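You operate a simulated robot arm through the tools that you are given. There is no shell and no other tool. Be economical: measure what you need, move in short steps, check, and stop when the job is done.

The job below is to be done with a simulated robot arm. You get a single attempt, and the scene is never put back.

Task
Label the Lot 92 bobbin and park it on tray N29.
Fine: seat it on the label spindle, feed one label, press it on, draw the slide back; leave the other bobbin.

It is judged by the outcome, as a careful person would: the job done as asked, and still so three seconds after it is handed in. It fails if anything else is knocked over, pushed out of place, dropped, spilled or broken.

Robot
A 7-joint arm with a two-finger parallel gripper, fixed in place. Base frame: the origin is at the foot of the arm, x ahead of it, y to its left, z up. Units: mm, rad, N and s.
Its first joint turns from -1.152 to 1.152 rad. Payload 2.6 kg.
Tool frame: the origin (TCP) lies between the finger pads and is the grasp point; the fingertips stand 30 mm ahead of it; z points along the fingers, y is the line along which they close. Largest opening 94 mm; finger width 28, thickness 10; the body of the gripper, 50 by 96 mm, starts 55 mm behind the TCP.
Orientation is told as [roll, pitch, yaw] about the base's x, y, z axes, in that order, counted from this pose: with the fingers straight down and closing along the base's y, the tool's x points along the base's -x, its y along +y and its z along -z.

Tools
- The arm moves only by the tool apply_moves. Its argument "targets" is a list of rows, each an object of numbers (a shift or turn left out is 0, a gripper value left out holds the last): "dx", "dy", "dz": the shift along the tool's x, y, z in mm; "wx", "wy", "wz": the turn, a rotation vector about the tool's x, y, z in degrees; "hand": the gripper command, from -1 (shut) to 1 (fully open), values between in proportion. In form: [{"dx": .., "dy": .., "dz": .., "wx": .., "wy": .., "wz": .., "hand": ..}, ...]. A call has 1 to 10 rows; each row shifts and turns the commanded pose from where the row before left it, along the tool's axes as they then stand. Rows are played at 5 a second. More than 50 mm and 0.15 rad between two rows, or a gripper value outside its range, and nothing of the call is played. A pose out of reach is approached as far as the arm can. The call stops where the force on the tool passes 70 N (or 10 N more than at its start, if that is more) or the arm is blocked; 0.2 s more then pass. Each finger travels about 72 mm/s and halts on what it meets, pressing with about 24 N; the grip force reading is that of the motor and also rises with nothing between the fingers. The clock runs only during rows and for 0.2 s after the last one: add rows that do not move to give the fingers time. It gives the time, the measured TCP pose, the force on the tool (base axes), the opening and the grip force at its end, in the units of the frame above (readings bear some noise).
- Cameras (640 x 400 px; columns grow to the right, rows downward): "scene" is fixed at [16.9, 420.3, 563.9]; the picture's right is [-0.90, -0.43, 0.00], its down [-0.30, 0.62, -0.73] and it looks along [0.31, -0.66, -0.69] (base axes); focal length 370 px, centre (320, 200). "wrist" rides on the gripper at [-37, 0, -58] in the tool frame; the picture's right is [0.00, -1.00, 0.00], its down [0.97, 0.00, -0.24] and it looks along [0.24, 0.00, 0.97] (tool axes); focal length 218 px, centre (320, 200). There is no depth. A picture from a camera that has moved, and an enlarged one, comes with that camera's place and axes in the base frame and with its lens. The place of the scene camera against the robot may be out by one fixed shift of up to 12 mm in any direction.
- grab_frame(camera): a new picture of that camera. No time passes.
- enlarge(camera, box): a new picture of the part [left, top, right, bottom] of that camera's present view, enlarged. No time passes.
- close_job(): hands the job in; it is judged then, once.

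Go step by step. Nothing tells you positions but the pictures and the camera data: compare them with the known pose of the tool, close in by small moves and look again before you grip or let go. The budget is 120 turns and 68 pictures, counting those below and the enlarged ones. Unless the task says otherwise, let go and move clear before handing in, and close with one line.

The tools are called after "Call:" as a command line: name --argument value ..., lists and objects as JSON in quotes. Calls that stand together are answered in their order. apply_moves: Moves the arm, as the interface text tells. Its arguments: {"type":"object","properties":{"targets":{"type":"array","items":{"type":"object","properties":{"dx":{"type":"number"},"dy":{"type":"number"},"dz":{"type":"number"},"wx":{"type":"number"},"wy":{"type":"number"},"wz":{"type":"number"},"hand":{"type":"number"}}}}},"required":["targets"]} The other tools are called the same way: grab_frame (camera) takes a picture; enlarge (camera, box) takes an enlarged picture of a part of a camera's view; close_job () hands the job in.

At the start:

```text
t: 0.0
ee_pos: [401.8, 133.5, 261.0]
tcp_rot: [0.001, 0.0, 0.001]
contact_force: [-0.8, 0.0, -0.1]
grip_width: 94.1
grip_force: 0.0
```

scene: 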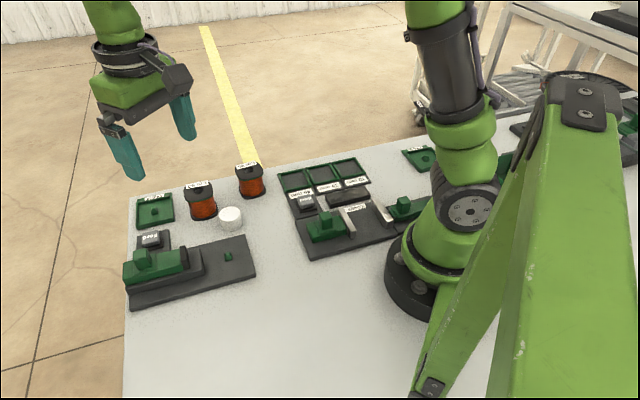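
wrist: 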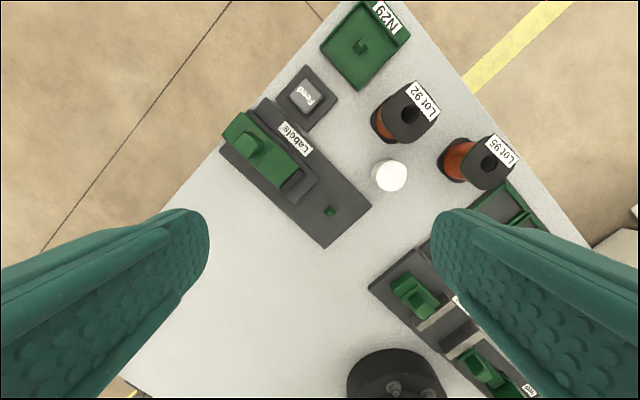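

I see the label station (dark base with green slide, Feed button, small green spindle stub), two bobbins (Lot 92, Lot 95), a white cylinder and tray N29. I'll enlarge views to read details first.

Call:
enlarge --camera "wrist" --box '[200, 0, 540, 260]'

Call:
enlarge --camera "scene" --box '[110, 150, 290, 320]'

```text
1.54 times, centred on (370, 130) of wrist
camera zoom: at [438.2, 135.4, 318.1], right [0.0, -1.0, 0.0], down [-0.97, 0.0, 0.24], along [-0.24, 0.0, -0.97], focal length 336 px, centre (243, 308)
```

zoom: 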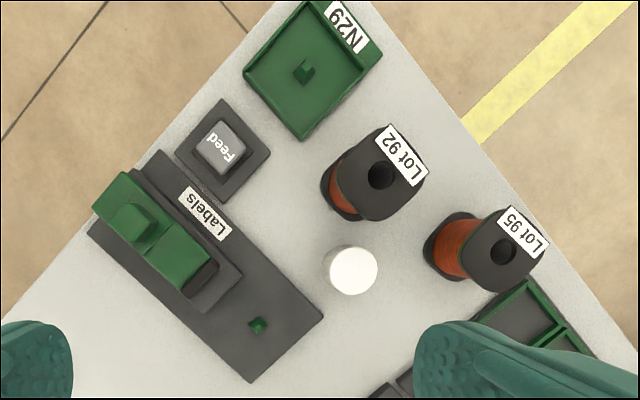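

```text
2.35 times, centred on (200, 235) of scene
camera zoom: at [16.9, 420.3, 563.9], right [-0.9, -0.43, 0.0], down [-0.3, 0.62, -0.73], along [0.31, -0.66, -0.69], focal length 870 px, centre (602, 118)
```

zoom: 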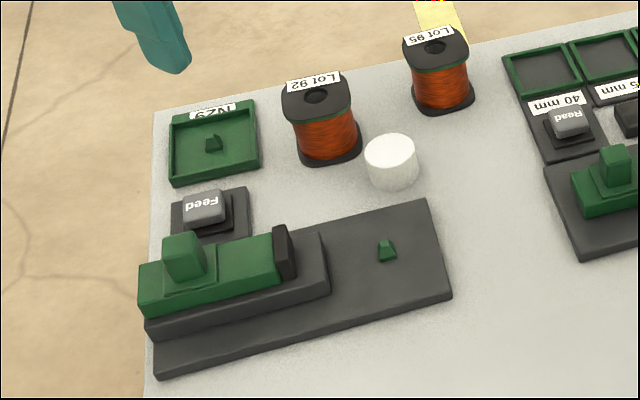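

The pictures don't agree with a surface at z=-340: triangulating between the two cameras gives a surface near z≈-30. I'll move the wrist camera to get a second view and measure this before going low.

Call:
apply_moves --targets '[{"dx": -7, "dy": -31, "dz": 15}, {"dx": -7, "dy": -31, "dz": 15}, {"dx": -7, "dy": -31, "dz": 15}, {"dx": -7, "dy": 0, "dz": 15}, {}]'

Call:
grab_frame --camera "wrist"

```text
t: 1.2
ee_pos: [432.0, 39.3, 199.9]
tcp_rot: [0.001, -0.001, -0.002]
contact_force: [0.4, 0.3, -0.3]
grip_width: 94.0
grip_force: 0.0
```

```text
63 pictures are left
camera wrist: at [468.1, 40.4, 258.3], right [0.0, -1.0, 0.0], down [-0.97, 0.0, 0.24], along [-0.24, 0.0, -0.97], focal length 218 px, centre (320, 200)
```

wrist: 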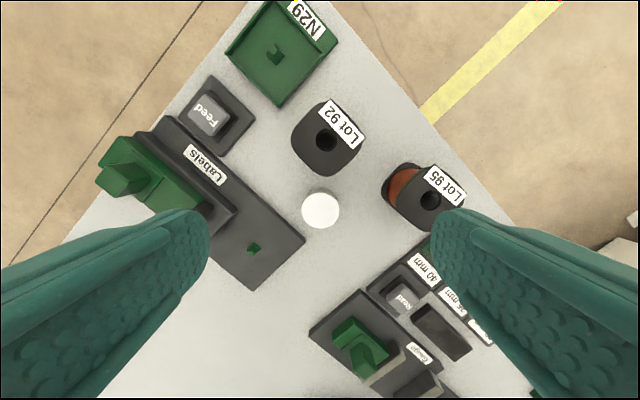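

Triangulating between the two wrist views gives a spindle peg at (347,121,14), Lot 92 top at (473,35,60) and the tray peg at (557,86,8). So the surface is actually near z≈0, not -340, and I'll trust the pictures. Enlarging for orientations.

Call:
enlarge --camera "wrist" --box '[220, 0, 460, 150]'

Call:
enlarge --camera "wrist" --box '[80, 60, 400, 300]'

Call:
enlarge --camera "scene" --box '[120, 170, 260, 310]'

```text
2.67 times, centred on (340, 75) of wrist
camera zoom: at [468.1, 40.4, 258.3], right [0.0, -1.0, 0.0], down [-0.97, 0.0, 0.24], along [-0.24, 0.0, -0.97], focal length 582 px, centre (267, 533)
```

zoom: 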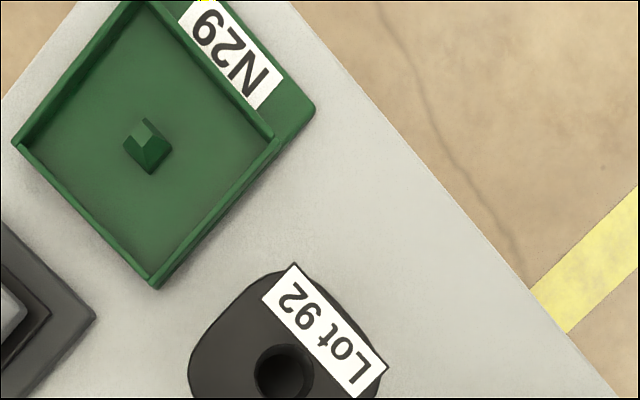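

```text
1.67 times, centred on (240, 180) of wrist
camera zoom: at [468.1, 40.4, 258.3], right [0.0, -1.0, 0.0], down [-0.97, 0.0, 0.24], along [-0.24, 0.0, -0.97], focal length 364 px, centre (453, 233)
```

zoom: 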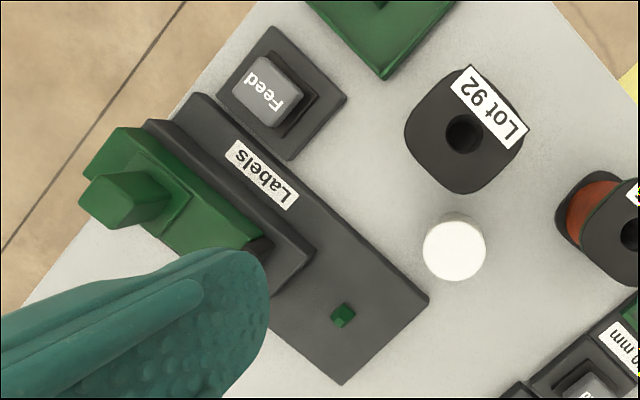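

```text
2.86 times, centred on (190, 240) of scene
camera zoom: at [16.9, 420.3, 563.9], right [-0.9, -0.43, 0.0], down [-0.3, 0.62, -0.73], along [0.31, -0.66, -0.69], focal length 1056 px, centre (691, 86)
```

zoom: 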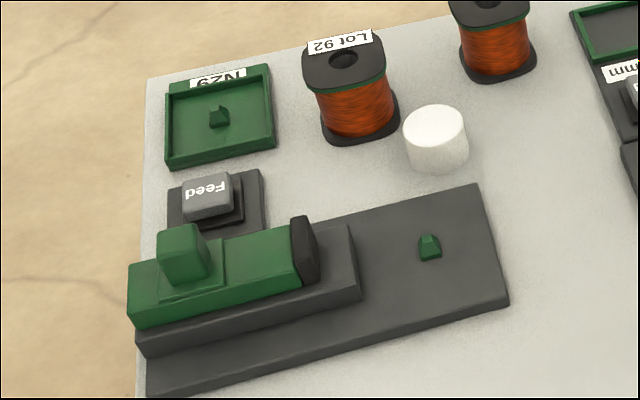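

Everything on the table sits on a grid at about 45°. I'll yaw the tool +45°, hover over Lot 92 at z=170 and recheck.

Call:
apply_moves --targets '[{"wz": -7.5}, {"wz": -7.5}, {"wz": -7.5}, {"wz": -7.5}, {"wz": -7.5}, {"wz": -7.5}, {"dx": -13, "dy": -16, "dz": 15}, {"dx": -13, "dy": -16, "dz": 15}, {}]'

Call:
grab_frame --camera "wrist"

```text
t: 3.2
ee_pos: [471.5, 36.6, 170.9]
tcp_rot: [-0.001, -0.001, 0.785]
contact_force: [0.0, 1.3, 0.6]
grip_width: 94.0
grip_force: 0.2
```

```text
59 pictures are left
camera wrist: at [497.7, 63.8, 228.5], right [0.71, -0.71, 0.0], down [-0.69, -0.69, 0.24], along [-0.17, -0.17, -0.97], focal length 218 px, centre (320, 200)
```

wrist: 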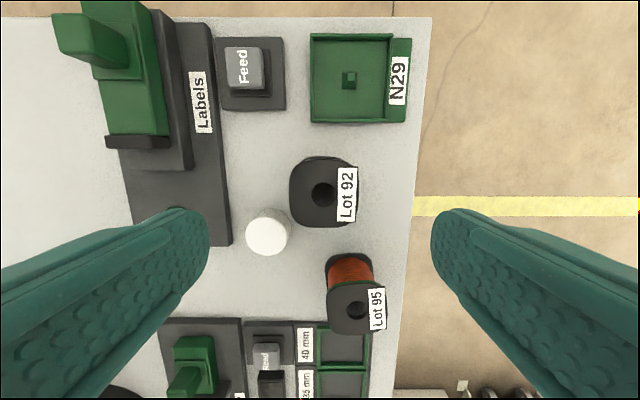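

Now the view is square to the grid: Lot 92 is ~54 mm wide, 3 mm to the right of the TCP. I'll narrow the opening to clear the white cylinder, shift and come down partway.

Call:
apply_moves --targets '[{"dy": -3, "dz": 20, "hand": 0.6}, {"dz": 20}, {"dz": 20}, {}]'

Call:
grab_frame --camera "wrist"

Call:
grab_frame --camera "scene"

```text
t: 4.2
ee_pos: [474.8, 35.5, 111.3]
tcp_rot: [0.0, -0.001, 0.787]
contact_force: [-1.3, 0.7, 0.6]
grip_width: 75.4
grip_force: 0.0
```

```text
58 pictures are left
camera wrist: at [499.5, 62.0, 168.4], right [0.71, -0.71, 0.0], down [-0.69, -0.69, 0.24], along [-0.17, -0.17, -0.97], focal length 218 px, centre (320, 200)
```

wrist: 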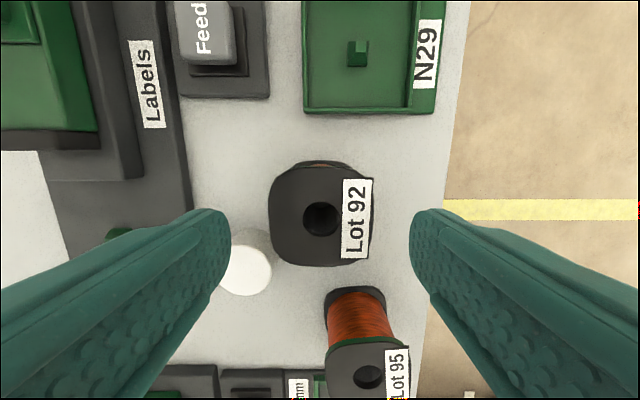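

```text
57 pictures are left
```

scene: 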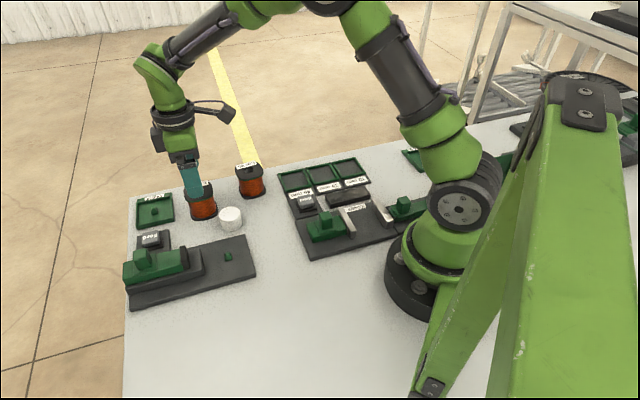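

Aligned within about 1 mm, with the bobbin top at about z=61. I'll descend to z≈48 and close.

Call:
apply_moves --targets '[{"dz": 16}, {"dz": 16}, {"dz": 16}, {"dz": 15}, {}]'

Call:
grab_frame --camera "wrist"

Call:
enlarge --camera "scene" --box '[120, 130, 280, 270]'

```text
t: 5.4
ee_pos: [471.7, 33.8, 46.6]
tcp_rot: [0.001, 0.001, 0.787]
contact_force: [-0.2, 0.2, 0.0]
grip_width: 75.4
grip_force: 0.1
```

```text
56 pictures are left
camera wrist: at [497.6, 61.6, 104.6], right [0.71, -0.71, 0.0], down [-0.69, -0.69, 0.24], along [-0.17, -0.17, -0.97], focal length 218 px, centre (320, 200)
```

wrist: 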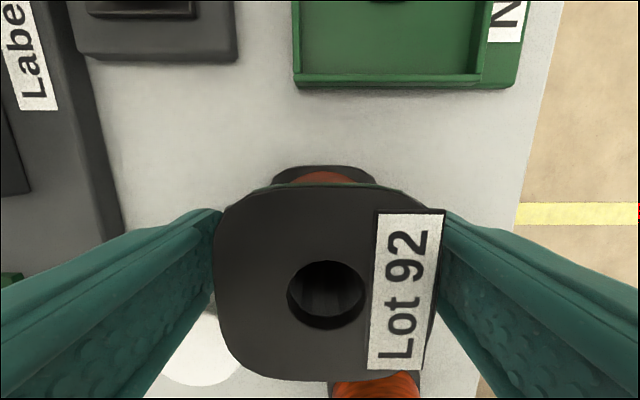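

```text
2.86 times, centred on (200, 200) of scene
camera zoom: at [16.9, 420.3, 563.9], right [-0.9, -0.43, 0.0], down [-0.3, 0.62, -0.73], along [0.31, -0.66, -0.69], focal length 1056 px, centre (663, 200)
```

zoom: 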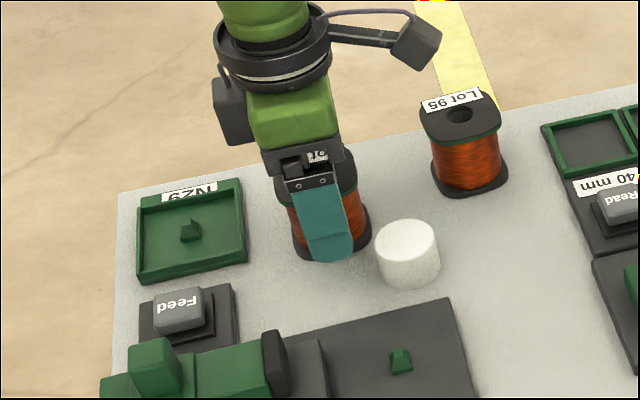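

Fingers straddle the bobbin with room on both sides. Closing.

Call:
apply_moves --targets '[{"hand": -1}, {}, {}, {}]'

Call:
grab_frame --camera "wrist"

```text
t: 6.4
ee_pos: [471.2, 34.6, 46.4]
tcp_rot: [-0.001, 0.0, 0.785]
contact_force: [0.7, -0.4, 0.2]
grip_width: 59.4
grip_force: 23.8
```

```text
54 pictures are left
camera wrist: at [497.6, 61.6, 104.8], right [0.71, -0.71, 0.0], down [-0.69, -0.69, 0.24], along [-0.17, -0.17, -0.97], focal length 218 px, centre (320, 200)
```

wrist: 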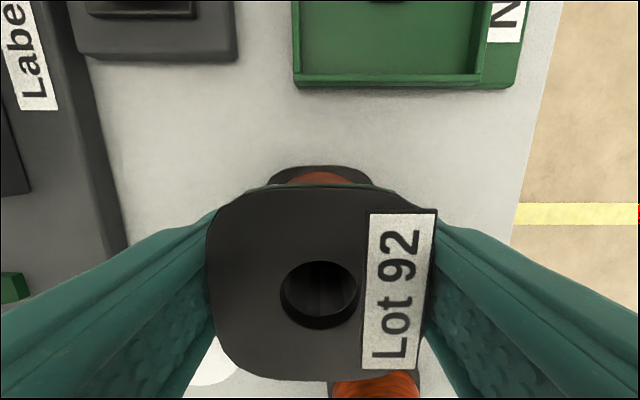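

Gripped at 59.4 mm. I'll lift it clear and check that it hangs straight.

Call:
apply_moves --targets '[{"dz": -5}, {"dz": -20}, {"dz": -20}, {"dz": -20}, {"dz": -20}, {}]'

Call:
apply_moves --targets '[{"dx": 14, "dy": 30}, {"dx": 14, "dy": 30}, {"dx": 14, "dy": 30}, {"dx": 15, "dy": 30}, {"dx": 15, "dy": 30}, {}]'

Call:
grab_frame --camera "wrist"

Call:
enlarge --camera "scene" --box '[110, 110, 310, 310]'

```text
t: 7.8
ee_pos: [474.2, 34.9, 133.3]
tcp_rot: [0.0, -0.001, 0.784]
contact_force: [-1.1, 0.4, -3.4]
grip_width: 59.6
grip_force: 23.7
```

```text
t: 9.2
ee_pos: [314.4, 89.8, 133.2]
tcp_rot: [0.002, 0.001, 0.785]
contact_force: [-0.5, -0.7, -3.5]
grip_width: 59.3
grip_force: 23.7
```

```text
53 pictures are left
camera wrist: at [341.4, 116.6, 190.6], right [0.71, -0.71, 0.0], down [-0.69, -0.69, 0.24], along [-0.17, -0.17, -0.97], focal length 218 px, centre (320, 200)
```

wrist: 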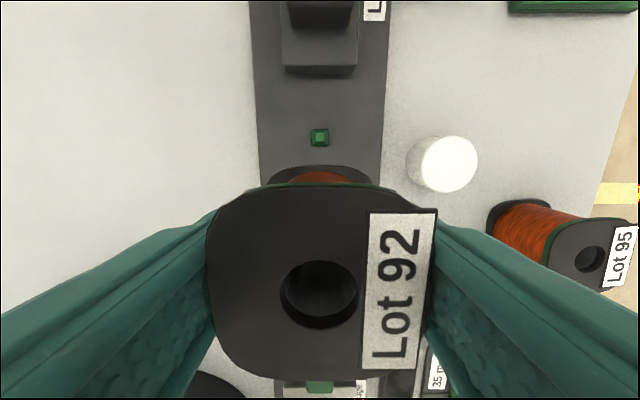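

```text
2.00 times, centred on (210, 210) of scene
camera zoom: at [16.9, 420.4, 563.9], right [-0.9, -0.43, 0.0], down [-0.3, 0.62, -0.73], along [0.31, -0.66, -0.69], focal length 739 px, centre (540, 180)
```

zoom: 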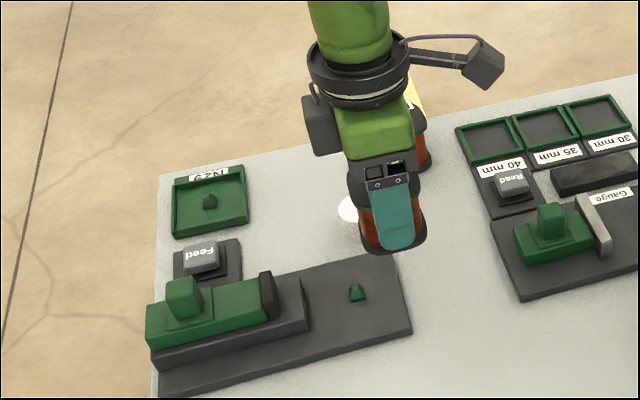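

The bobbin hangs straight, and the peg is dead ahead, 44.5 mm along the slide axis from the bobbin's axis. I'll move over it and come down to z≈85.

Call:
apply_moves --targets '[{"dx": -15}, {"dx": -15}, {"dx": -14.5}, {"dz": 16}, {"dz": 16}, {"dz": 16}, {}]'

Call:
grab_frame --camera "wrist"

Call:
enlarge --camera "scene" --box '[120, 180, 280, 310]'

```text
t: 10.8
ee_pos: [346.8, 121.1, 83.1]
tcp_rot: [0.0, 0.0, 0.785]
contact_force: [-0.6, -0.6, -3.6]
grip_width: 59.7
grip_force: 24.1
```

```text
51 pictures are left
camera wrist: at [372.1, 148.3, 141.0], right [0.71, -0.71, 0.0], down [-0.69, -0.69, 0.24], along [-0.17, -0.17, -0.97], focal length 218 px, centre (320, 200)
```

wrist: 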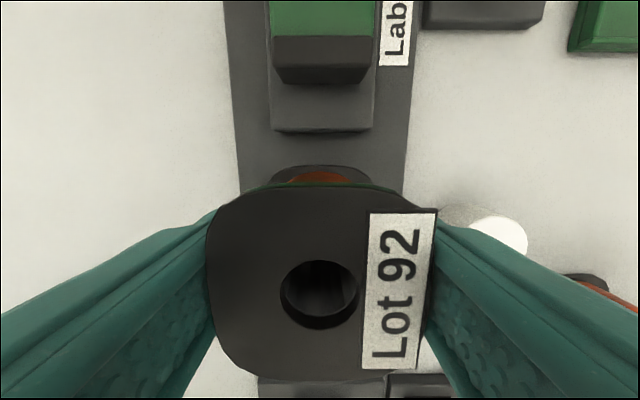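

```text
3.08 times, centred on (200, 245) of scene
camera zoom: at [16.9, 420.4, 563.9], right [-0.9, -0.43, 0.0], down [-0.3, 0.62, -0.73], along [0.31, -0.66, -0.69], focal length 1137 px, centre (689, 62)
```

zoom: 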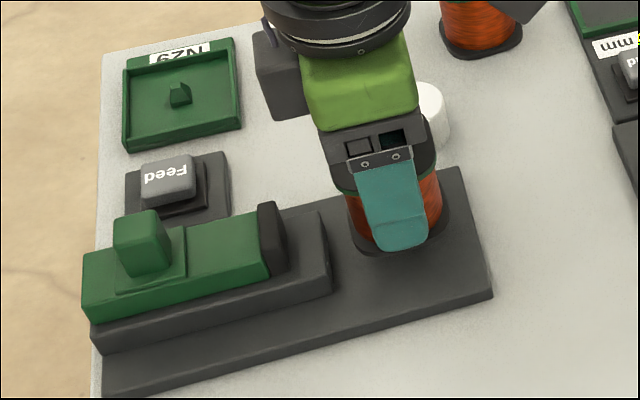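

Positioned over the peg with the slide's front well clear. Lowering slowly while watching the force.

Call:
apply_moves --targets '[{"dz": 5}, {"dz": 4}, {"dz": 4}, {"dz": 3}, {"dz": 2}, {}]'

Call:
enlarge --camera "scene" --box '[180, 190, 270, 280]'

```text
t: 12.2
ee_pos: [345.9, 122.0, 67.7]
tcp_rot: [-0.001, 0.001, 0.785]
contact_force: [-0.7, -0.5, -3.7]
grip_width: 59.6
grip_force: 23.5
```

```text
4.44 times, centred on (225, 235) of scene
camera zoom: at [16.9, 420.4, 563.9], right [-0.9, -0.43, 0.0], down [-0.3, 0.62, -0.73], along [0.31, -0.66, -0.69], focal length 1643 px, centre (742, 44)
```

zoom: 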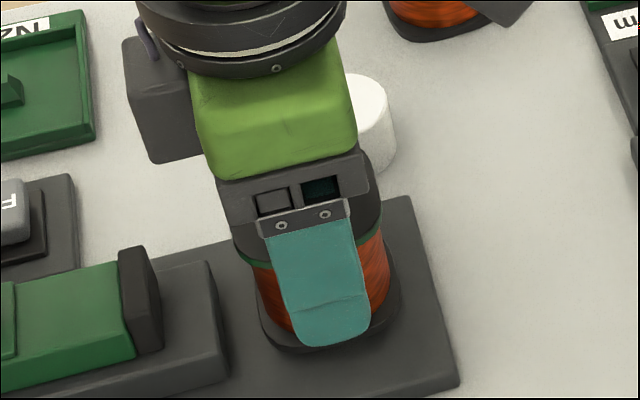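

Call:
apply_moves --targets '[{"dz": 2}, {"dz": 2}, {"dz": 2}, {"dz": 2}, {}]'

```text
t: 13.4
ee_pos: [347.5, 122.0, 59.1]
tcp_rot: [-0.001, 0.0, 0.786]
contact_force: [-3.7, -1.0, 6.3]
grip_width: 59.4
grip_force: 24.5
```

Contact has begun at z=59. I need to know whether this is the peg's flank, its top or the seat, so I'll look.

Call:
enlarge --camera "scene" --box '[180, 190, 270, 280]'

Call:
grab_frame --camera "wrist"

```text
4.44 times, centred on (225, 235) of scene
camera zoom: at [16.8, 420.3, 563.9], right [-0.9, -0.43, 0.0], down [-0.3, 0.62, -0.73], along [0.31, -0.66, -0.69], focal length 1643 px, centre (742, 44)
```

zoom: 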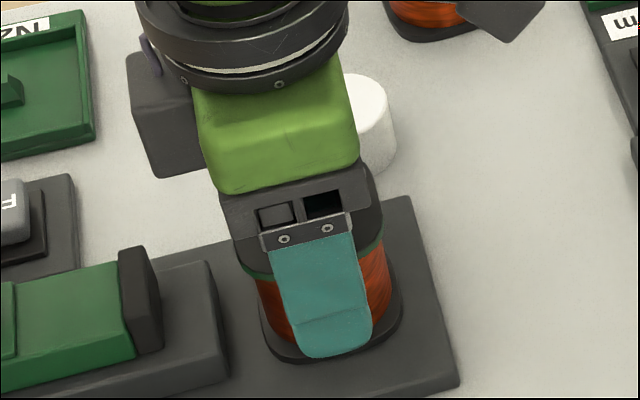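

```text
47 pictures are left
camera wrist: at [373.1, 148.7, 116.7], right [0.71, -0.71, 0.0], down [-0.69, -0.69, 0.24], along [-0.17, -0.17, -0.97], focal length 218 px, centre (320, 200)
```

wrist: 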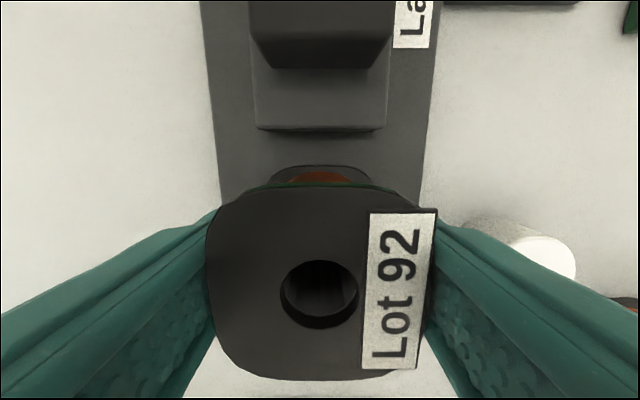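

Call:
enlarge --camera "wrist" --box '[260, 240, 380, 340]'

Call:
enlarge --camera "scene" --box '[220, 230, 270, 280]'

```text
4.00 times, centred on (320, 290) of wrist
camera zoom: at [373.1, 148.7, 116.7], right [0.71, -0.71, 0.0], down [-0.69, -0.69, 0.24], along [-0.17, -0.17, -0.97], focal length 873 px, centre (320, -160)
```

zoom: 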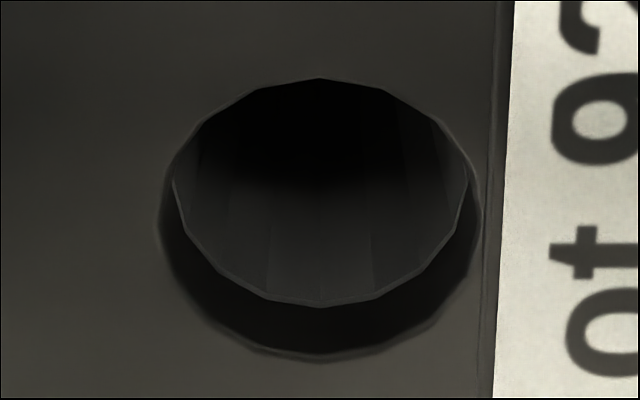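

```text
8.00 times, centred on (245, 255) of scene
camera zoom: at [16.8, 420.3, 563.9], right [-0.9, -0.43, 0.0], down [-0.3, 0.62, -0.73], along [0.31, -0.66, -0.69], focal length 2957 px, centre (920, -240)
```

zoom: 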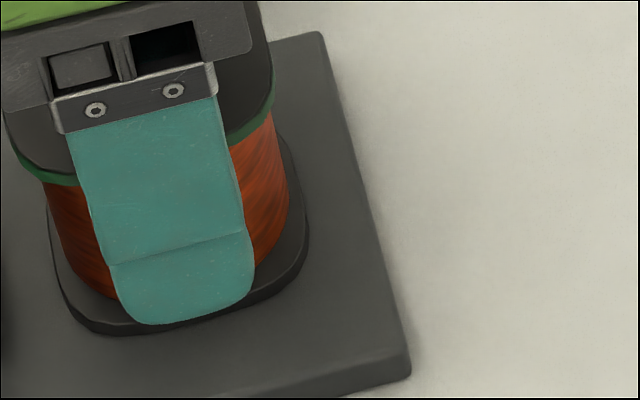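

The plate looks only about 6 mm thick, so seating should come near TCP z≈52; at 59 the bobbin is still on top of the peg. The side force and a refined estimate both say I'm ~1.5 mm too far forward, so I'll lift slightly, shift back and retry.

Call:
apply_moves --targets '[{"dz": -3}, {"dx": 1.5, "dy": 0.5}, {"dz": 1.5}, {"dz": 1.5}, {"dz": 1}, {}]'

```text
t: 14.8
ee_pos: [347.7, 121.3, 58.1]
tcp_rot: [-0.002, -0.002, 0.785]
contact_force: [-6.4, -1.9, 19.9]
grip_width: 59.6
grip_force: 24.1
```

Still stiff contact at about the same height. I'll measure the plate's thickness to judge whether it's already seated.

Call:
enlarge --camera "scene" --box '[215, 225, 275, 285]'

Call:
enlarge --camera "scene" --box '[120, 230, 220, 315]'

```text
6.67 times, centred on (245, 255) of scene
camera zoom: at [16.8, 420.3, 563.9], right [-0.9, -0.43, 0.0], down [-0.3, 0.62, -0.73], along [0.31, -0.66, -0.69], focal length 2464 px, centre (820, -167)
```

zoom: 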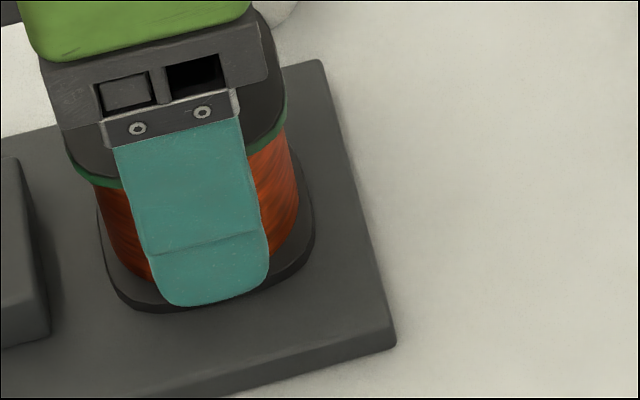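

```text
4.71 times, centred on (170, 272) of scene
camera zoom: at [16.8, 420.3, 563.9], right [-0.9, -0.43, 0.0], down [-0.3, 0.62, -0.73], along [0.31, -0.66, -0.69], focal length 1740 px, centre (1026, -141)
```

zoom: 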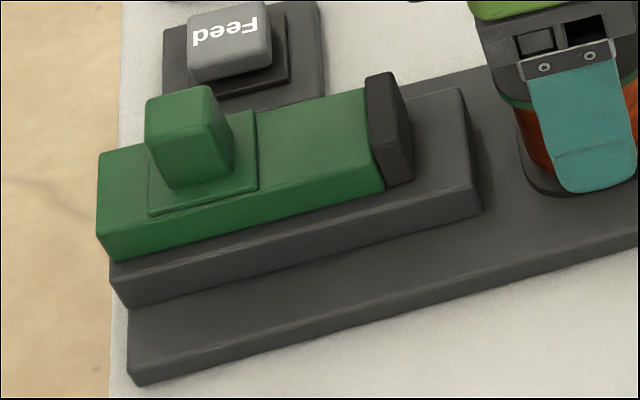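

The plate is nearer 10 mm thick, so this is near seating height, but the side force hints at a slight bind. I'll unload, shift 1 mm along the push and descend again to compare heights.

Call:
apply_moves --targets '[{"dz": -3}, {"dx": 1.2, "dy": 1}, {"dz": 1}, {"dz": 1}, {}]'

Call:
apply_moves --targets '[{"dz": 1}, {}]'

```text
t: 16.0
ee_pos: [343.2, 119.8, 58.7]
tcp_rot: [-0.001, 0.0, 0.785]
contact_force: [-1.5, -1.9, 0.9]
grip_width: 59.2
grip_force: 24.0
```

```text
t: 16.6
ee_pos: [344.4, 120.7, 57.8]
tcp_rot: [-0.002, -0.001, 0.786]
contact_force: [-7.9, -4.0, 19.3]
grip_width: 59.6
grip_force: 24.0
```

Contact height stays the same after shifting, so it's a flat seat. To confirm the peg is engaged, I'll unload and nudge sideways a little to feel for it.

Call:
apply_moves --targets '[{"dz": -1.3}, {"dy": 2}, {"dy": 2}, {}]'

Call:
apply_moves --targets '[{"dy": -2}, {"dy": -2}, {"dy": -2}, {"dy": -2}, {}]'

```text
t: 17.6
ee_pos: [342.7, 121.7, 58.8]
tcp_rot: [-0.006, -0.004, 0.783]
contact_force: [14.9, -14.4, 5.9]
grip_width: 59.7
grip_force: 24.0
```

```text
t: 18.8
ee_pos: [346.1, 118.8, 58.2]
tcp_rot: [0.002, 0.001, 0.785]
contact_force: [-1.2, 1.5, 1.0]
grip_width: 59.6
grip_force: 23.7
```

The peg clearly blocks sideways motion, so the bobbin is on the spindle. I'll recentre, release gently and rise.

Call:
apply_moves --targets '[{"dy": 3}, {"dz": 0.5}, {"hand": 0.6}, {}, {}]'

Call:
grab_frame --camera "wrist"

```text
t: 20.0
ee_pos: [345.6, 119.6, 56.6]
tcp_rot: [0.002, 0.0, 0.784]
contact_force: [0.3, 0.1, 0.5]
grip_width: 74.7
grip_force: 0.1
```

```text
42 pictures are left
camera wrist: at [370.5, 146.8, 115.8], right [0.71, -0.71, 0.0], down [-0.69, -0.69, 0.24], along [-0.17, -0.17, -0.97], focal length 218 px, centre (320, 200)
```

wrist: 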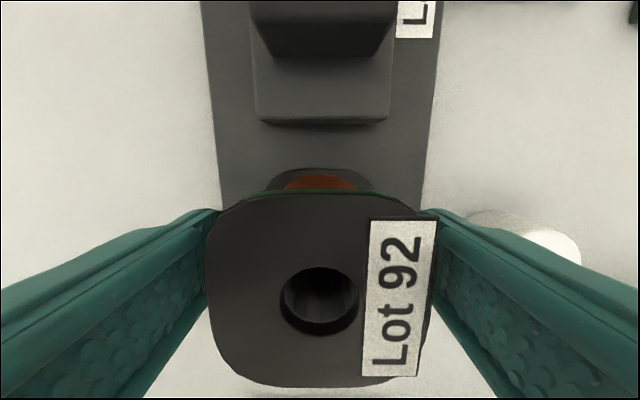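

Released; the bobbin stands level on the spindle. Rising and checking.

Call:
apply_moves --targets '[{"dz": -10}, {"dz": -25}, {"dz": -25}, {"dz": -30}, {}]'

Call:
grab_frame --camera "wrist"

Call:
enlarge --camera "scene" --box '[115, 180, 275, 310]'

```text
t: 21.2
ee_pos: [345.0, 122.6, 148.6]
tcp_rot: [0.0, 0.0, 0.785]
contact_force: [-0.9, 0.4, 0.7]
grip_width: 75.3
grip_force: 0.2
```

```text
41 pictures are left
camera wrist: at [370.5, 149.1, 205.3], right [0.71, -0.71, 0.0], down [-0.69, -0.69, 0.24], along [-0.17, -0.17, -0.97], focal length 218 px, centre (320, 200)
```

wrist: 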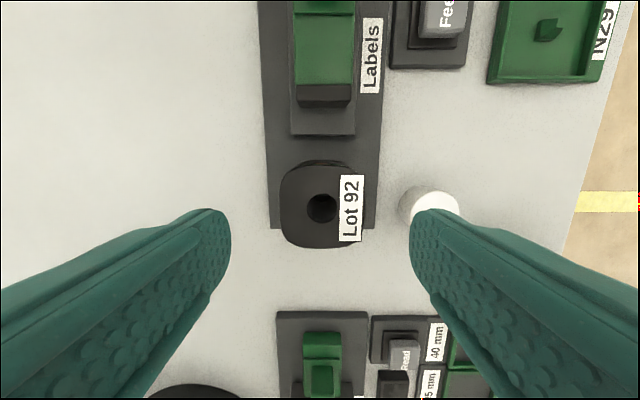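

```text
3.08 times, centred on (195, 245) of scene
camera zoom: at [16.9, 420.3, 563.9], right [-0.9, -0.43, 0.0], down [-0.3, 0.62, -0.73], along [0.31, -0.66, -0.69], focal length 1137 px, centre (705, 62)
```

zoom: 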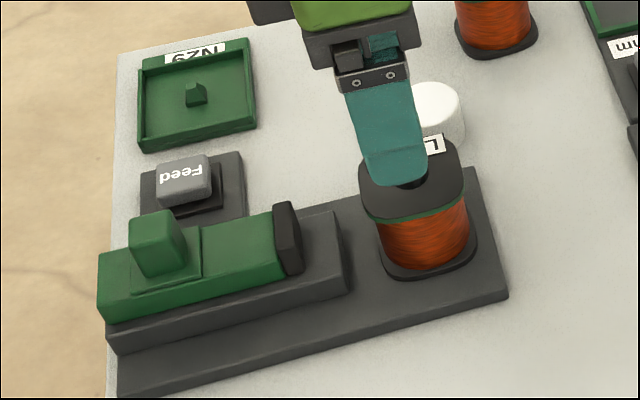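

Lot 92 is standing squarely on the spindle. Next the Feed button, at about (499.5, 151), top z≈30: I'll close the fingers and hover over it.

Call:
apply_moves --targets '[{"dx": -26, "dy": -18, "hand": -1}, {"dx": -26, "dy": -18}, {"dx": -26, "dy": -18}, {"dx": -26, "dy": -18}, {"dx": -25.5, "dy": -17.3}, {}, {}]'

Call:
grab_frame --camera "wrist"

```text
t: 22.8
ee_pos: [499.7, 148.8, 148.8]
tcp_rot: [0.002, 0.001, 0.786]
contact_force: [0.2, 0.6, -0.5]
grip_width: 0.0
grip_force: 23.8
```

```text
39 pictures are left
camera wrist: at [525.8, 176.7, 205.9], right [0.71, -0.71, 0.0], down [-0.69, -0.69, 0.24], along [-0.17, -0.17, -0.97], focal length 218 px, centre (320, 200)
```

wrist: 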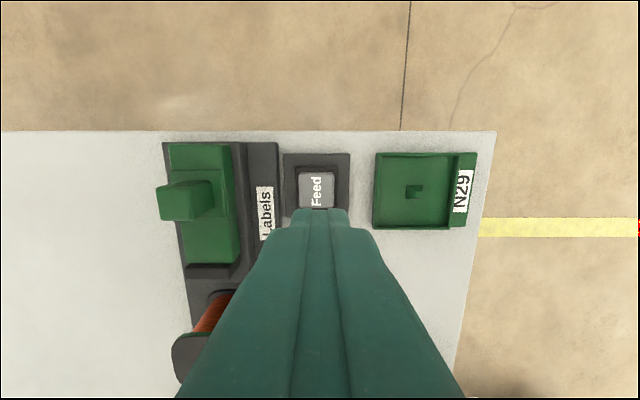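

The fingertips are about 3 mm right of the button centre. I'll correct and descend to just above it.

Call:
apply_moves --targets '[{"dx": -1, "dy": 3, "dz": 10}, {"dz": 25}, {"dz": 25}, {"dz": 18}, {}]'

Call:
enlarge --camera "scene" --box '[115, 180, 235, 280]'

```text
t: 24.0
ee_pos: [499.4, 152.4, 69.3]
tcp_rot: [-0.001, -0.001, 0.787]
contact_force: [0.1, 0.2, -0.9]
grip_width: 0.0
grip_force: 23.7
```

```text
4.00 times, centred on (175, 230) of scene
camera zoom: at [16.9, 420.3, 563.9], right [-0.9, -0.43, 0.0], down [-0.3, 0.62, -0.73], along [0.31, -0.66, -0.69], focal length 1479 px, centre (900, 80)
```

zoom: 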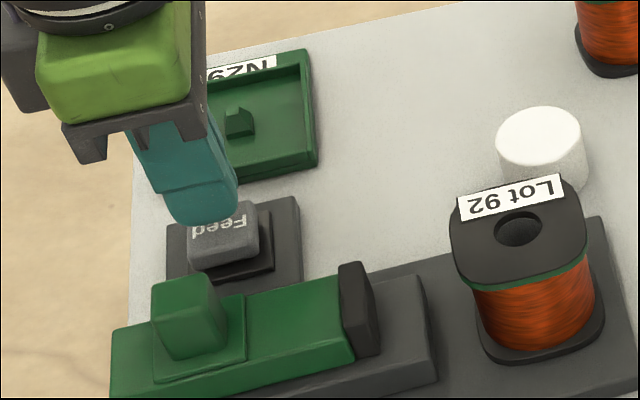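

Fingertips are right over the Feed cap, so I'll press in small steps until the force shows.

Call:
apply_moves --targets '[{"dz": 3}, {"dz": 2}, {"dz": 2}, {"dz": 2}, {}]'

```text
t: 25.2
ee_pos: [499.6, 152.1, 61.9]
tcp_rot: [0.0, 0.001, 0.786]
contact_force: [0.3, 0.6, 0.2]
grip_width: 0.0
grip_force: 24.0
```

Call:
apply_moves --targets '[{"dz": 1.5}, {"dz": 1.5}, {"dz": 1.5}, {}]'

Call:
enlarge --camera "scene" --box '[115, 180, 235, 280]'

```text
t: 26.2
ee_pos: [498.5, 151.5, 56.2]
tcp_rot: [0.001, 0.0, 0.783]
contact_force: [0.2, 0.6, 0.9]
grip_width: 0.0
grip_force: 24.2
```

```text
4.00 times, centred on (175, 230) of scene
camera zoom: at [16.9, 420.3, 563.9], right [-0.9, -0.43, 0.0], down [-0.3, 0.62, -0.73], along [0.31, -0.66, -0.69], focal length 1479 px, centre (900, 80)
```

zoom: 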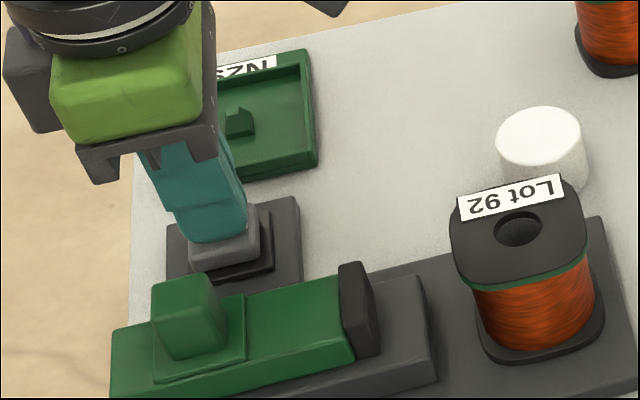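

Just touching, with little force yet. Continuing down in one direction only so it counts as a single press.

Call:
apply_moves --targets '[{"dz": 1}, {"dz": 1}, {"dz": 1}, {}]'

```text
t: 27.2
ee_pos: [498.4, 151.4, 54.9]
tcp_rot: [0.0, 0.0, 0.786]
contact_force: [0.2, -0.5, 2.6]
grip_width: 0.1
grip_force: 24.4
```

Call:
apply_moves --targets '[{"dz": 1}, {"dz": 1}, {}]'

Call:
enlarge --camera "scene" --box '[115, 180, 235, 280]'

```text
t: 28.0
ee_pos: [499.7, 149.9, 52.4]
tcp_rot: [-0.001, 0.0, 0.785]
contact_force: [-2.4, -2.3, 8.1]
grip_width: 0.0
grip_force: 24.0
```

```text
4.00 times, centred on (175, 230) of scene
camera zoom: at [16.8, 420.3, 563.9], right [-0.9, -0.43, 0.0], down [-0.3, 0.62, -0.73], along [0.31, -0.66, -0.69], focal length 1479 px, centre (900, 80)
```

zoom: 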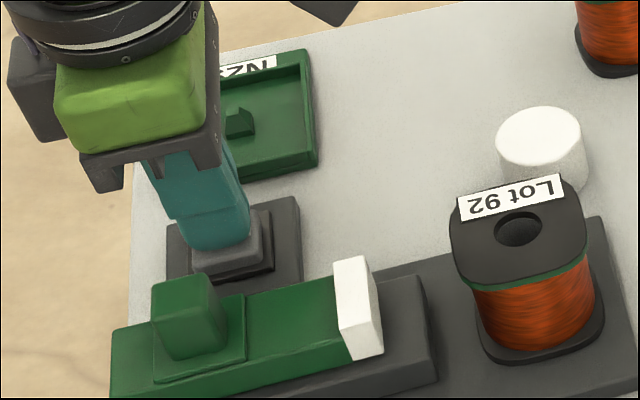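

The pad turned white, so one label is fed. I'll release the button straight up, then move above the slide handle with the fingers open.

Call:
apply_moves --targets '[{"dz": -20}, {"dz": -35}, {"dz": -35}, {"dz": -30}, {"dx": 1, "dy": 30, "hand": 0.3}, {"dx": 1, "dy": 30}, {"dx": 1, "dy": 30}, {}]'

Call:
grab_frame --camera "wrist"

Call:
enlarge --camera "scene" --box '[115, 190, 255, 310]'

```text
t: 29.8
ee_pos: [432.5, 213.0, 172.9]
tcp_rot: [-0.001, 0.001, 0.785]
contact_force: [0.0, 0.0, 0.7]
grip_width: 61.3
grip_force: 0.1
```

```text
35 pictures are left
camera wrist: at [457.5, 239.7, 230.3], right [0.71, -0.71, 0.0], down [-0.69, -0.69, 0.24], along [-0.17, -0.17, -0.97], focal length 218 px, centre (320, 200)
```

wrist: 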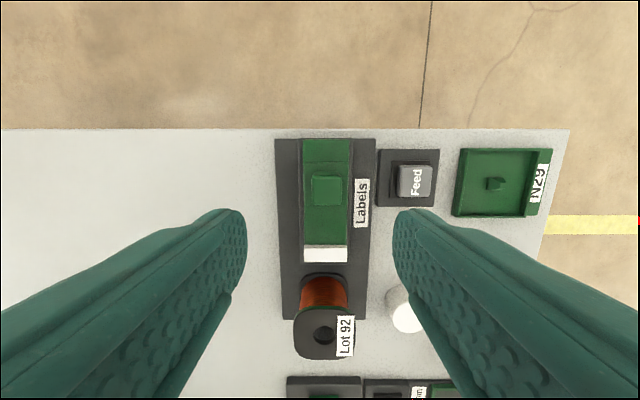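

```text
3.33 times, centred on (185, 250) of scene
camera zoom: at [16.8, 420.4, 563.9], right [-0.9, -0.43, 0.0], down [-0.3, 0.62, -0.73], along [0.31, -0.66, -0.69], focal length 1232 px, centre (770, 33)
```

zoom: 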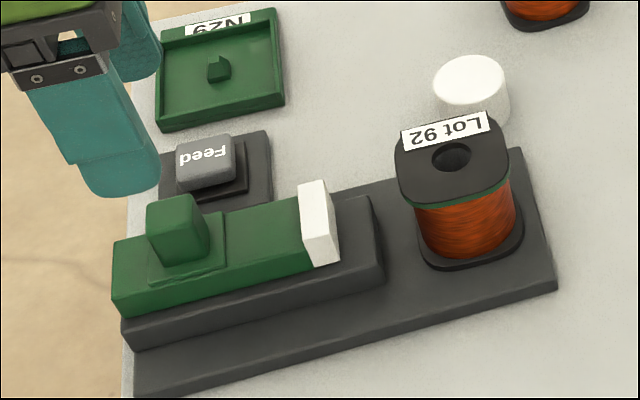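

The handle is 5 mm forward and 5 mm right of the TCP. I'll centre and come down to z≈92 for another look.

Call:
apply_moves --targets '[{"dx": -5, "dy": -5.2, "dz": 20}, {"dz": 30}, {"dz": 30}, {}]'

Call:
grab_frame --camera "wrist"

Call:
enlarge --camera "scene" --box '[105, 170, 255, 310]'

```text
t: 30.8
ee_pos: [441.2, 211.5, 90.9]
tcp_rot: [0.0, -0.002, 0.783]
contact_force: [-0.1, 0.7, 0.7]
grip_width: 61.0
grip_force: 0.2
```

```text
33 pictures are left
camera wrist: at [466.2, 239.3, 148.9], right [0.71, -0.71, 0.0], down [-0.69, -0.69, 0.24], along [-0.17, -0.17, -0.97], focal length 218 px, centre (320, 200)
```

wrist: 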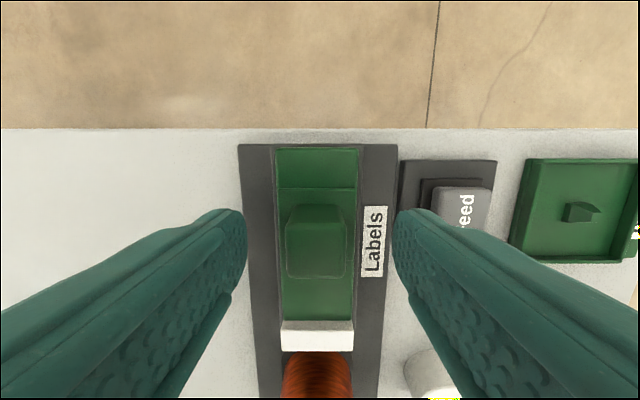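

```text
2.86 times, centred on (180, 240) of scene
camera zoom: at [16.9, 420.3, 563.9], right [-0.9, -0.43, 0.0], down [-0.3, 0.62, -0.73], along [0.31, -0.66, -0.69], focal length 1056 px, centre (720, 86)
```

zoom: 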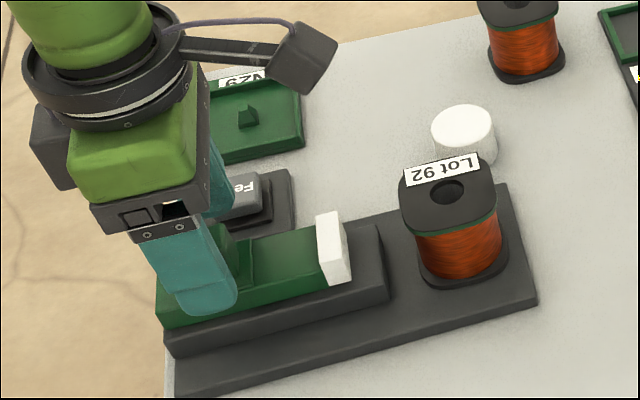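

Well centred over the handle (top z≈75). I'll lower to z≈80 and close on it.

Call:
apply_moves --targets '[{"dy": 1, "dz": 4}, {"dz": 4}, {"dz": 3}, {}]'

Call:
apply_moves --targets '[{"hand": -1}, {}, {}, {}, {}]'

Call:
grab_frame --camera "wrist"

```text
t: 31.8
ee_pos: [439.2, 211.8, 80.2]
tcp_rot: [0.0, 0.0, 0.786]
contact_force: [-0.8, 1.4, 1.0]
grip_width: 60.9
grip_force: 0.1
```

```text
t: 33.0
ee_pos: [438.0, 212.7, 79.9]
tcp_rot: [0.0, -0.001, 0.787]
contact_force: [-6.7, 2.8, 0.7]
grip_width: 26.4
grip_force: 44.9
```

```text
31 pictures are left
camera wrist: at [464.9, 240.1, 138.1], right [0.71, -0.71, 0.0], down [-0.69, -0.69, 0.24], along [-0.17, -0.17, -0.97], focal length 218 px, centre (320, 200)
```

wrist: 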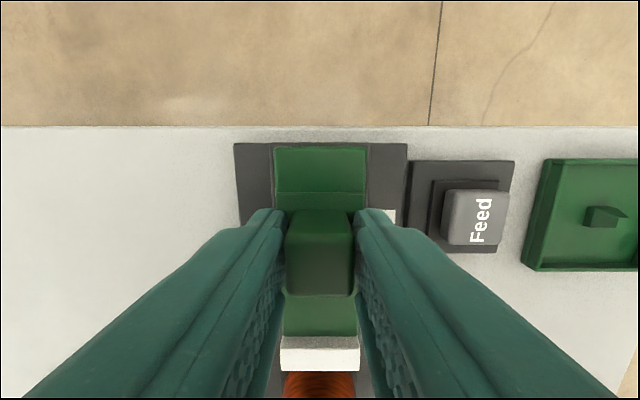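

Handle held firmly. I'll push the slide toward the spindle in steps while watching the force.

Call:
apply_moves --targets '[{"dx": 4, "dy": 0.4}, {"dx": 6}, {"dx": 6}, {"dx": 6}, {"dx": 5}, {}]'

Call:
enlarge --camera "scene" --box '[115, 190, 275, 310]'

```text
t: 34.4
ee_pos: [419.4, 194.2, 80.0]
tcp_rot: [0.0, 0.0, 0.79]
contact_force: [-0.8, 4.3, -5.1]
grip_width: 26.0
grip_force: 45.2
```

```text
3.33 times, centred on (195, 250) of scene
camera zoom: at [16.9, 420.4, 563.9], right [-0.9, -0.43, 0.0], down [-0.3, 0.62, -0.73], along [0.31, -0.66, -0.69], focal length 1232 px, centre (737, 33)
```

zoom: 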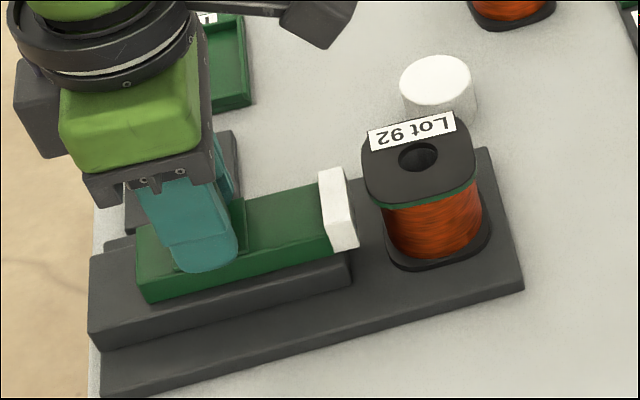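

The slide follows smoothly, with around 10 mm left. Continuing in small steps.

Call:
apply_moves --targets '[{"dx": 3}, {"dx": 3}, {"dx": 2}, {}]'

Call:
enlarge --camera "scene" --box '[175, 190, 265, 280]'

```text
t: 35.4
ee_pos: [415.3, 188.4, 81.1]
tcp_rot: [0.001, 0.001, 0.786]
contact_force: [-1.2, 2.7, -12.3]
grip_width: 26.7
grip_force: 45.0
```

```text
4.44 times, centred on (220, 235) of scene
camera zoom: at [16.9, 420.4, 563.8], right [-0.9, -0.43, 0.0], down [-0.3, 0.62, -0.73], along [0.31, -0.66, -0.69], focal length 1643 px, centre (764, 44)
```

zoom: 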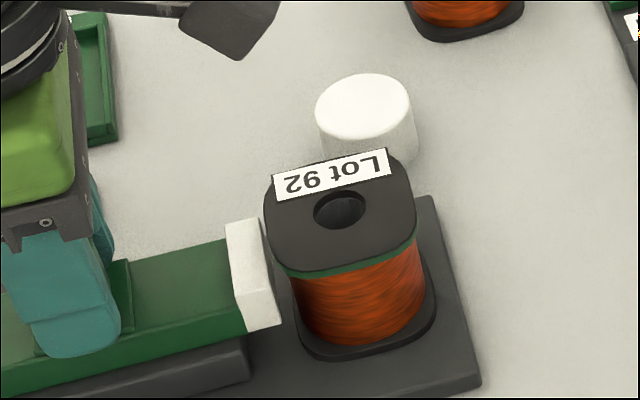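

Call:
apply_moves --targets '[{"dx": 2, "dz": 0.6}, {"dx": 2}, {"dx": 2}, {}]'

Call:
enlarge --camera "scene" --box '[175, 190, 265, 280]'

```text
t: 36.4
ee_pos: [410.4, 183.9, 79.3]
tcp_rot: [-0.002, 0.0, 0.786]
contact_force: [-0.5, -1.9, -0.9]
grip_width: 26.0
grip_force: 45.5
```

```text
4.44 times, centred on (220, 235) of scene
camera zoom: at [16.9, 420.4, 563.9], right [-0.9, -0.43, 0.0], down [-0.3, 0.62, -0.73], along [0.31, -0.66, -0.69], focal length 1643 px, centre (764, 44)
```

zoom: 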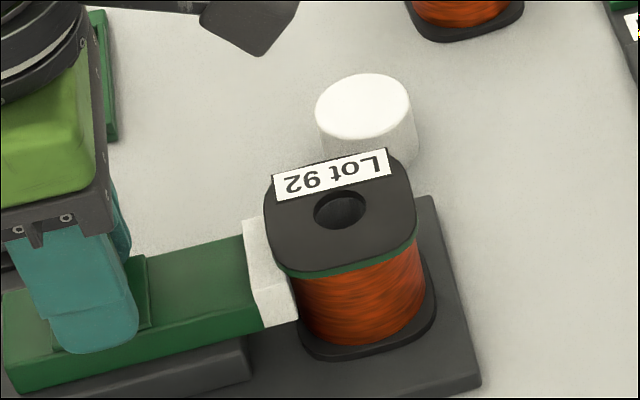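

Pad is at the flange edge, still free. Going on in fine steps.

Call:
apply_moves --targets '[{"dx": 1.5}, {"dx": 1.5}, {}]'

Call:
apply_moves --targets '[{"dx": 1.5}, {"dx": 1}, {}]'

Call:
enlarge --camera "scene" --box '[175, 190, 265, 280]'

```text
t: 37.2
ee_pos: [409.8, 183.6, 81.1]
tcp_rot: [-0.004, -0.004, 0.786]
contact_force: [25.0, 8.7, -18.5]
grip_width: 26.5
grip_force: 44.9
```

```text
t: 38.0
ee_pos: [409.2, 184.3, 80.3]
tcp_rot: [-0.005, -0.012, 0.791]
contact_force: [41.8, 24.4, -35.9]
grip_width: 26.2
grip_force: 45.1
```

```text
4.44 times, centred on (220, 235) of scene
camera zoom: at [17.1, 420.4, 563.8], right [-0.9, -0.43, 0.0], down [-0.3, 0.62, -0.73], along [0.31, -0.66, -0.69], focal length 1643 px, centre (764, 44)
```

zoom: 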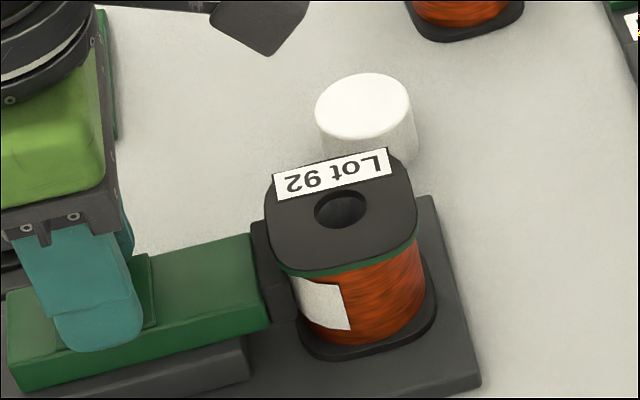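

The label has transferred to the winding and the pad is bare again. Drawing the slide back to its start.

Call:
apply_moves --targets '[{"dx": -5}, {"dx": -6}, {"dx": -7}, {"dx": -7}, {"dx": -7}, {"dx": -7}, {"dx": -7.5}, {}]'

Call:
enlarge --camera "scene" --box '[105, 180, 265, 310]'

```text
t: 39.8
ee_pos: [439.3, 213.3, 81.3]
tcp_rot: [-0.001, 0.001, 0.784]
contact_force: [-3.3, -15.1, 9.8]
grip_width: 26.3
grip_force: 45.1
```

```text
3.08 times, centred on (185, 245) of scene
camera zoom: at [16.8, 420.3, 563.9], right [-0.9, -0.43, 0.0], down [-0.3, 0.62, -0.73], along [0.31, -0.66, -0.69], focal length 1137 px, centre (735, 62)
```

zoom: 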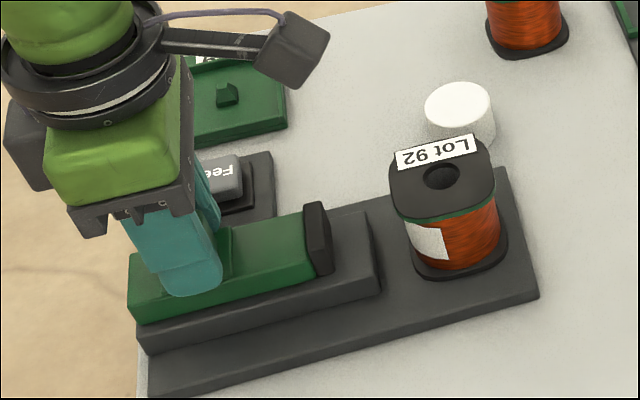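

The slide is back at its starting position (pad matches the original pixel position). Releasing the handle and rising.

Call:
apply_moves --targets '[{"hand": 0.3}, {}, {}, {"dz": -15}, {"dz": -30}, {"dz": -35}, {}]'

```text
t: 41.4
ee_pos: [438.6, 213.9, 160.6]
tcp_rot: [-0.001, 0.0, 0.787]
contact_force: [0.4, 0.1, 0.5]
grip_width: 61.2
grip_force: 0.0
```

Call:
apply_moves --targets '[{"dx": 33, "hand": 0.6}, {"dx": 33}, {"dx": 33}, {"dx": 33}, {"dz": 20}, {"dz": 20}, {}]'

Call:
grab_frame --camera "wrist"

```text
t: 43.0
ee_pos: [345.1, 122.0, 119.4]
tcp_rot: [0.001, 0.002, 0.787]
contact_force: [-0.8, 0.2, -0.2]
grip_width: 75.4
grip_force: 0.0
```

```text
25 pictures are left
camera wrist: at [370.1, 149.1, 177.0], right [0.71, -0.71, 0.0], down [-0.69, -0.69, 0.24], along [-0.17, -0.17, -0.97], focal length 218 px, centre (320, 200)
```

wrist: 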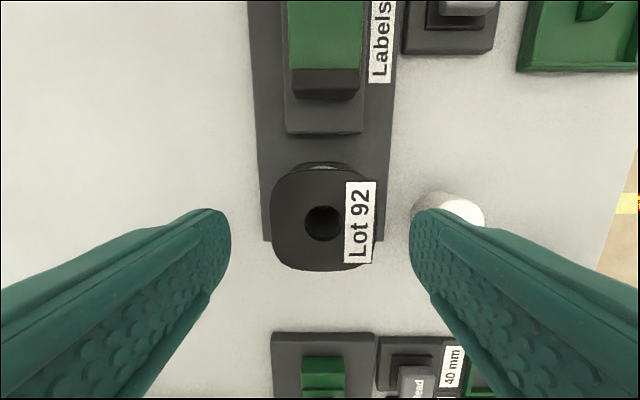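

Call:
apply_moves --targets '[{"dx": 1.5, "dy": -2, "dz": 5}, {"dz": 20}, {"dz": 20}, {"dz": 15}, {}]'

Call:
grab_frame --camera "wrist"

```text
t: 44.2
ee_pos: [344.3, 116.7, 59.8]
tcp_rot: [0.0, 0.0, 0.786]
contact_force: [0.2, 0.1, 0.2]
grip_width: 75.2
grip_force: 0.0
```

```text
24 pictures are left
camera wrist: at [370.6, 144.3, 116.9], right [0.71, -0.71, 0.0], down [-0.69, -0.69, 0.24], along [-0.17, -0.17, -0.97], focal length 218 px, centre (320, 200)
```

wrist: 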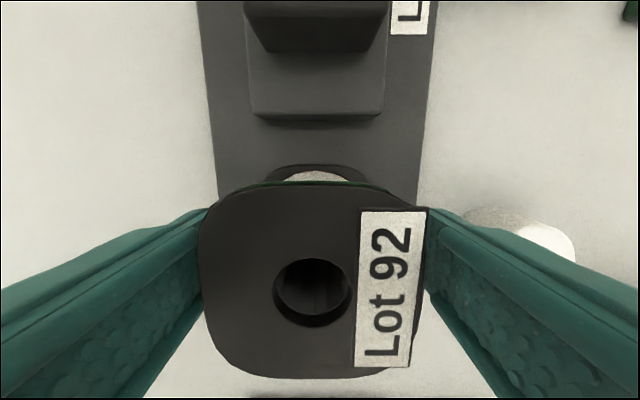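

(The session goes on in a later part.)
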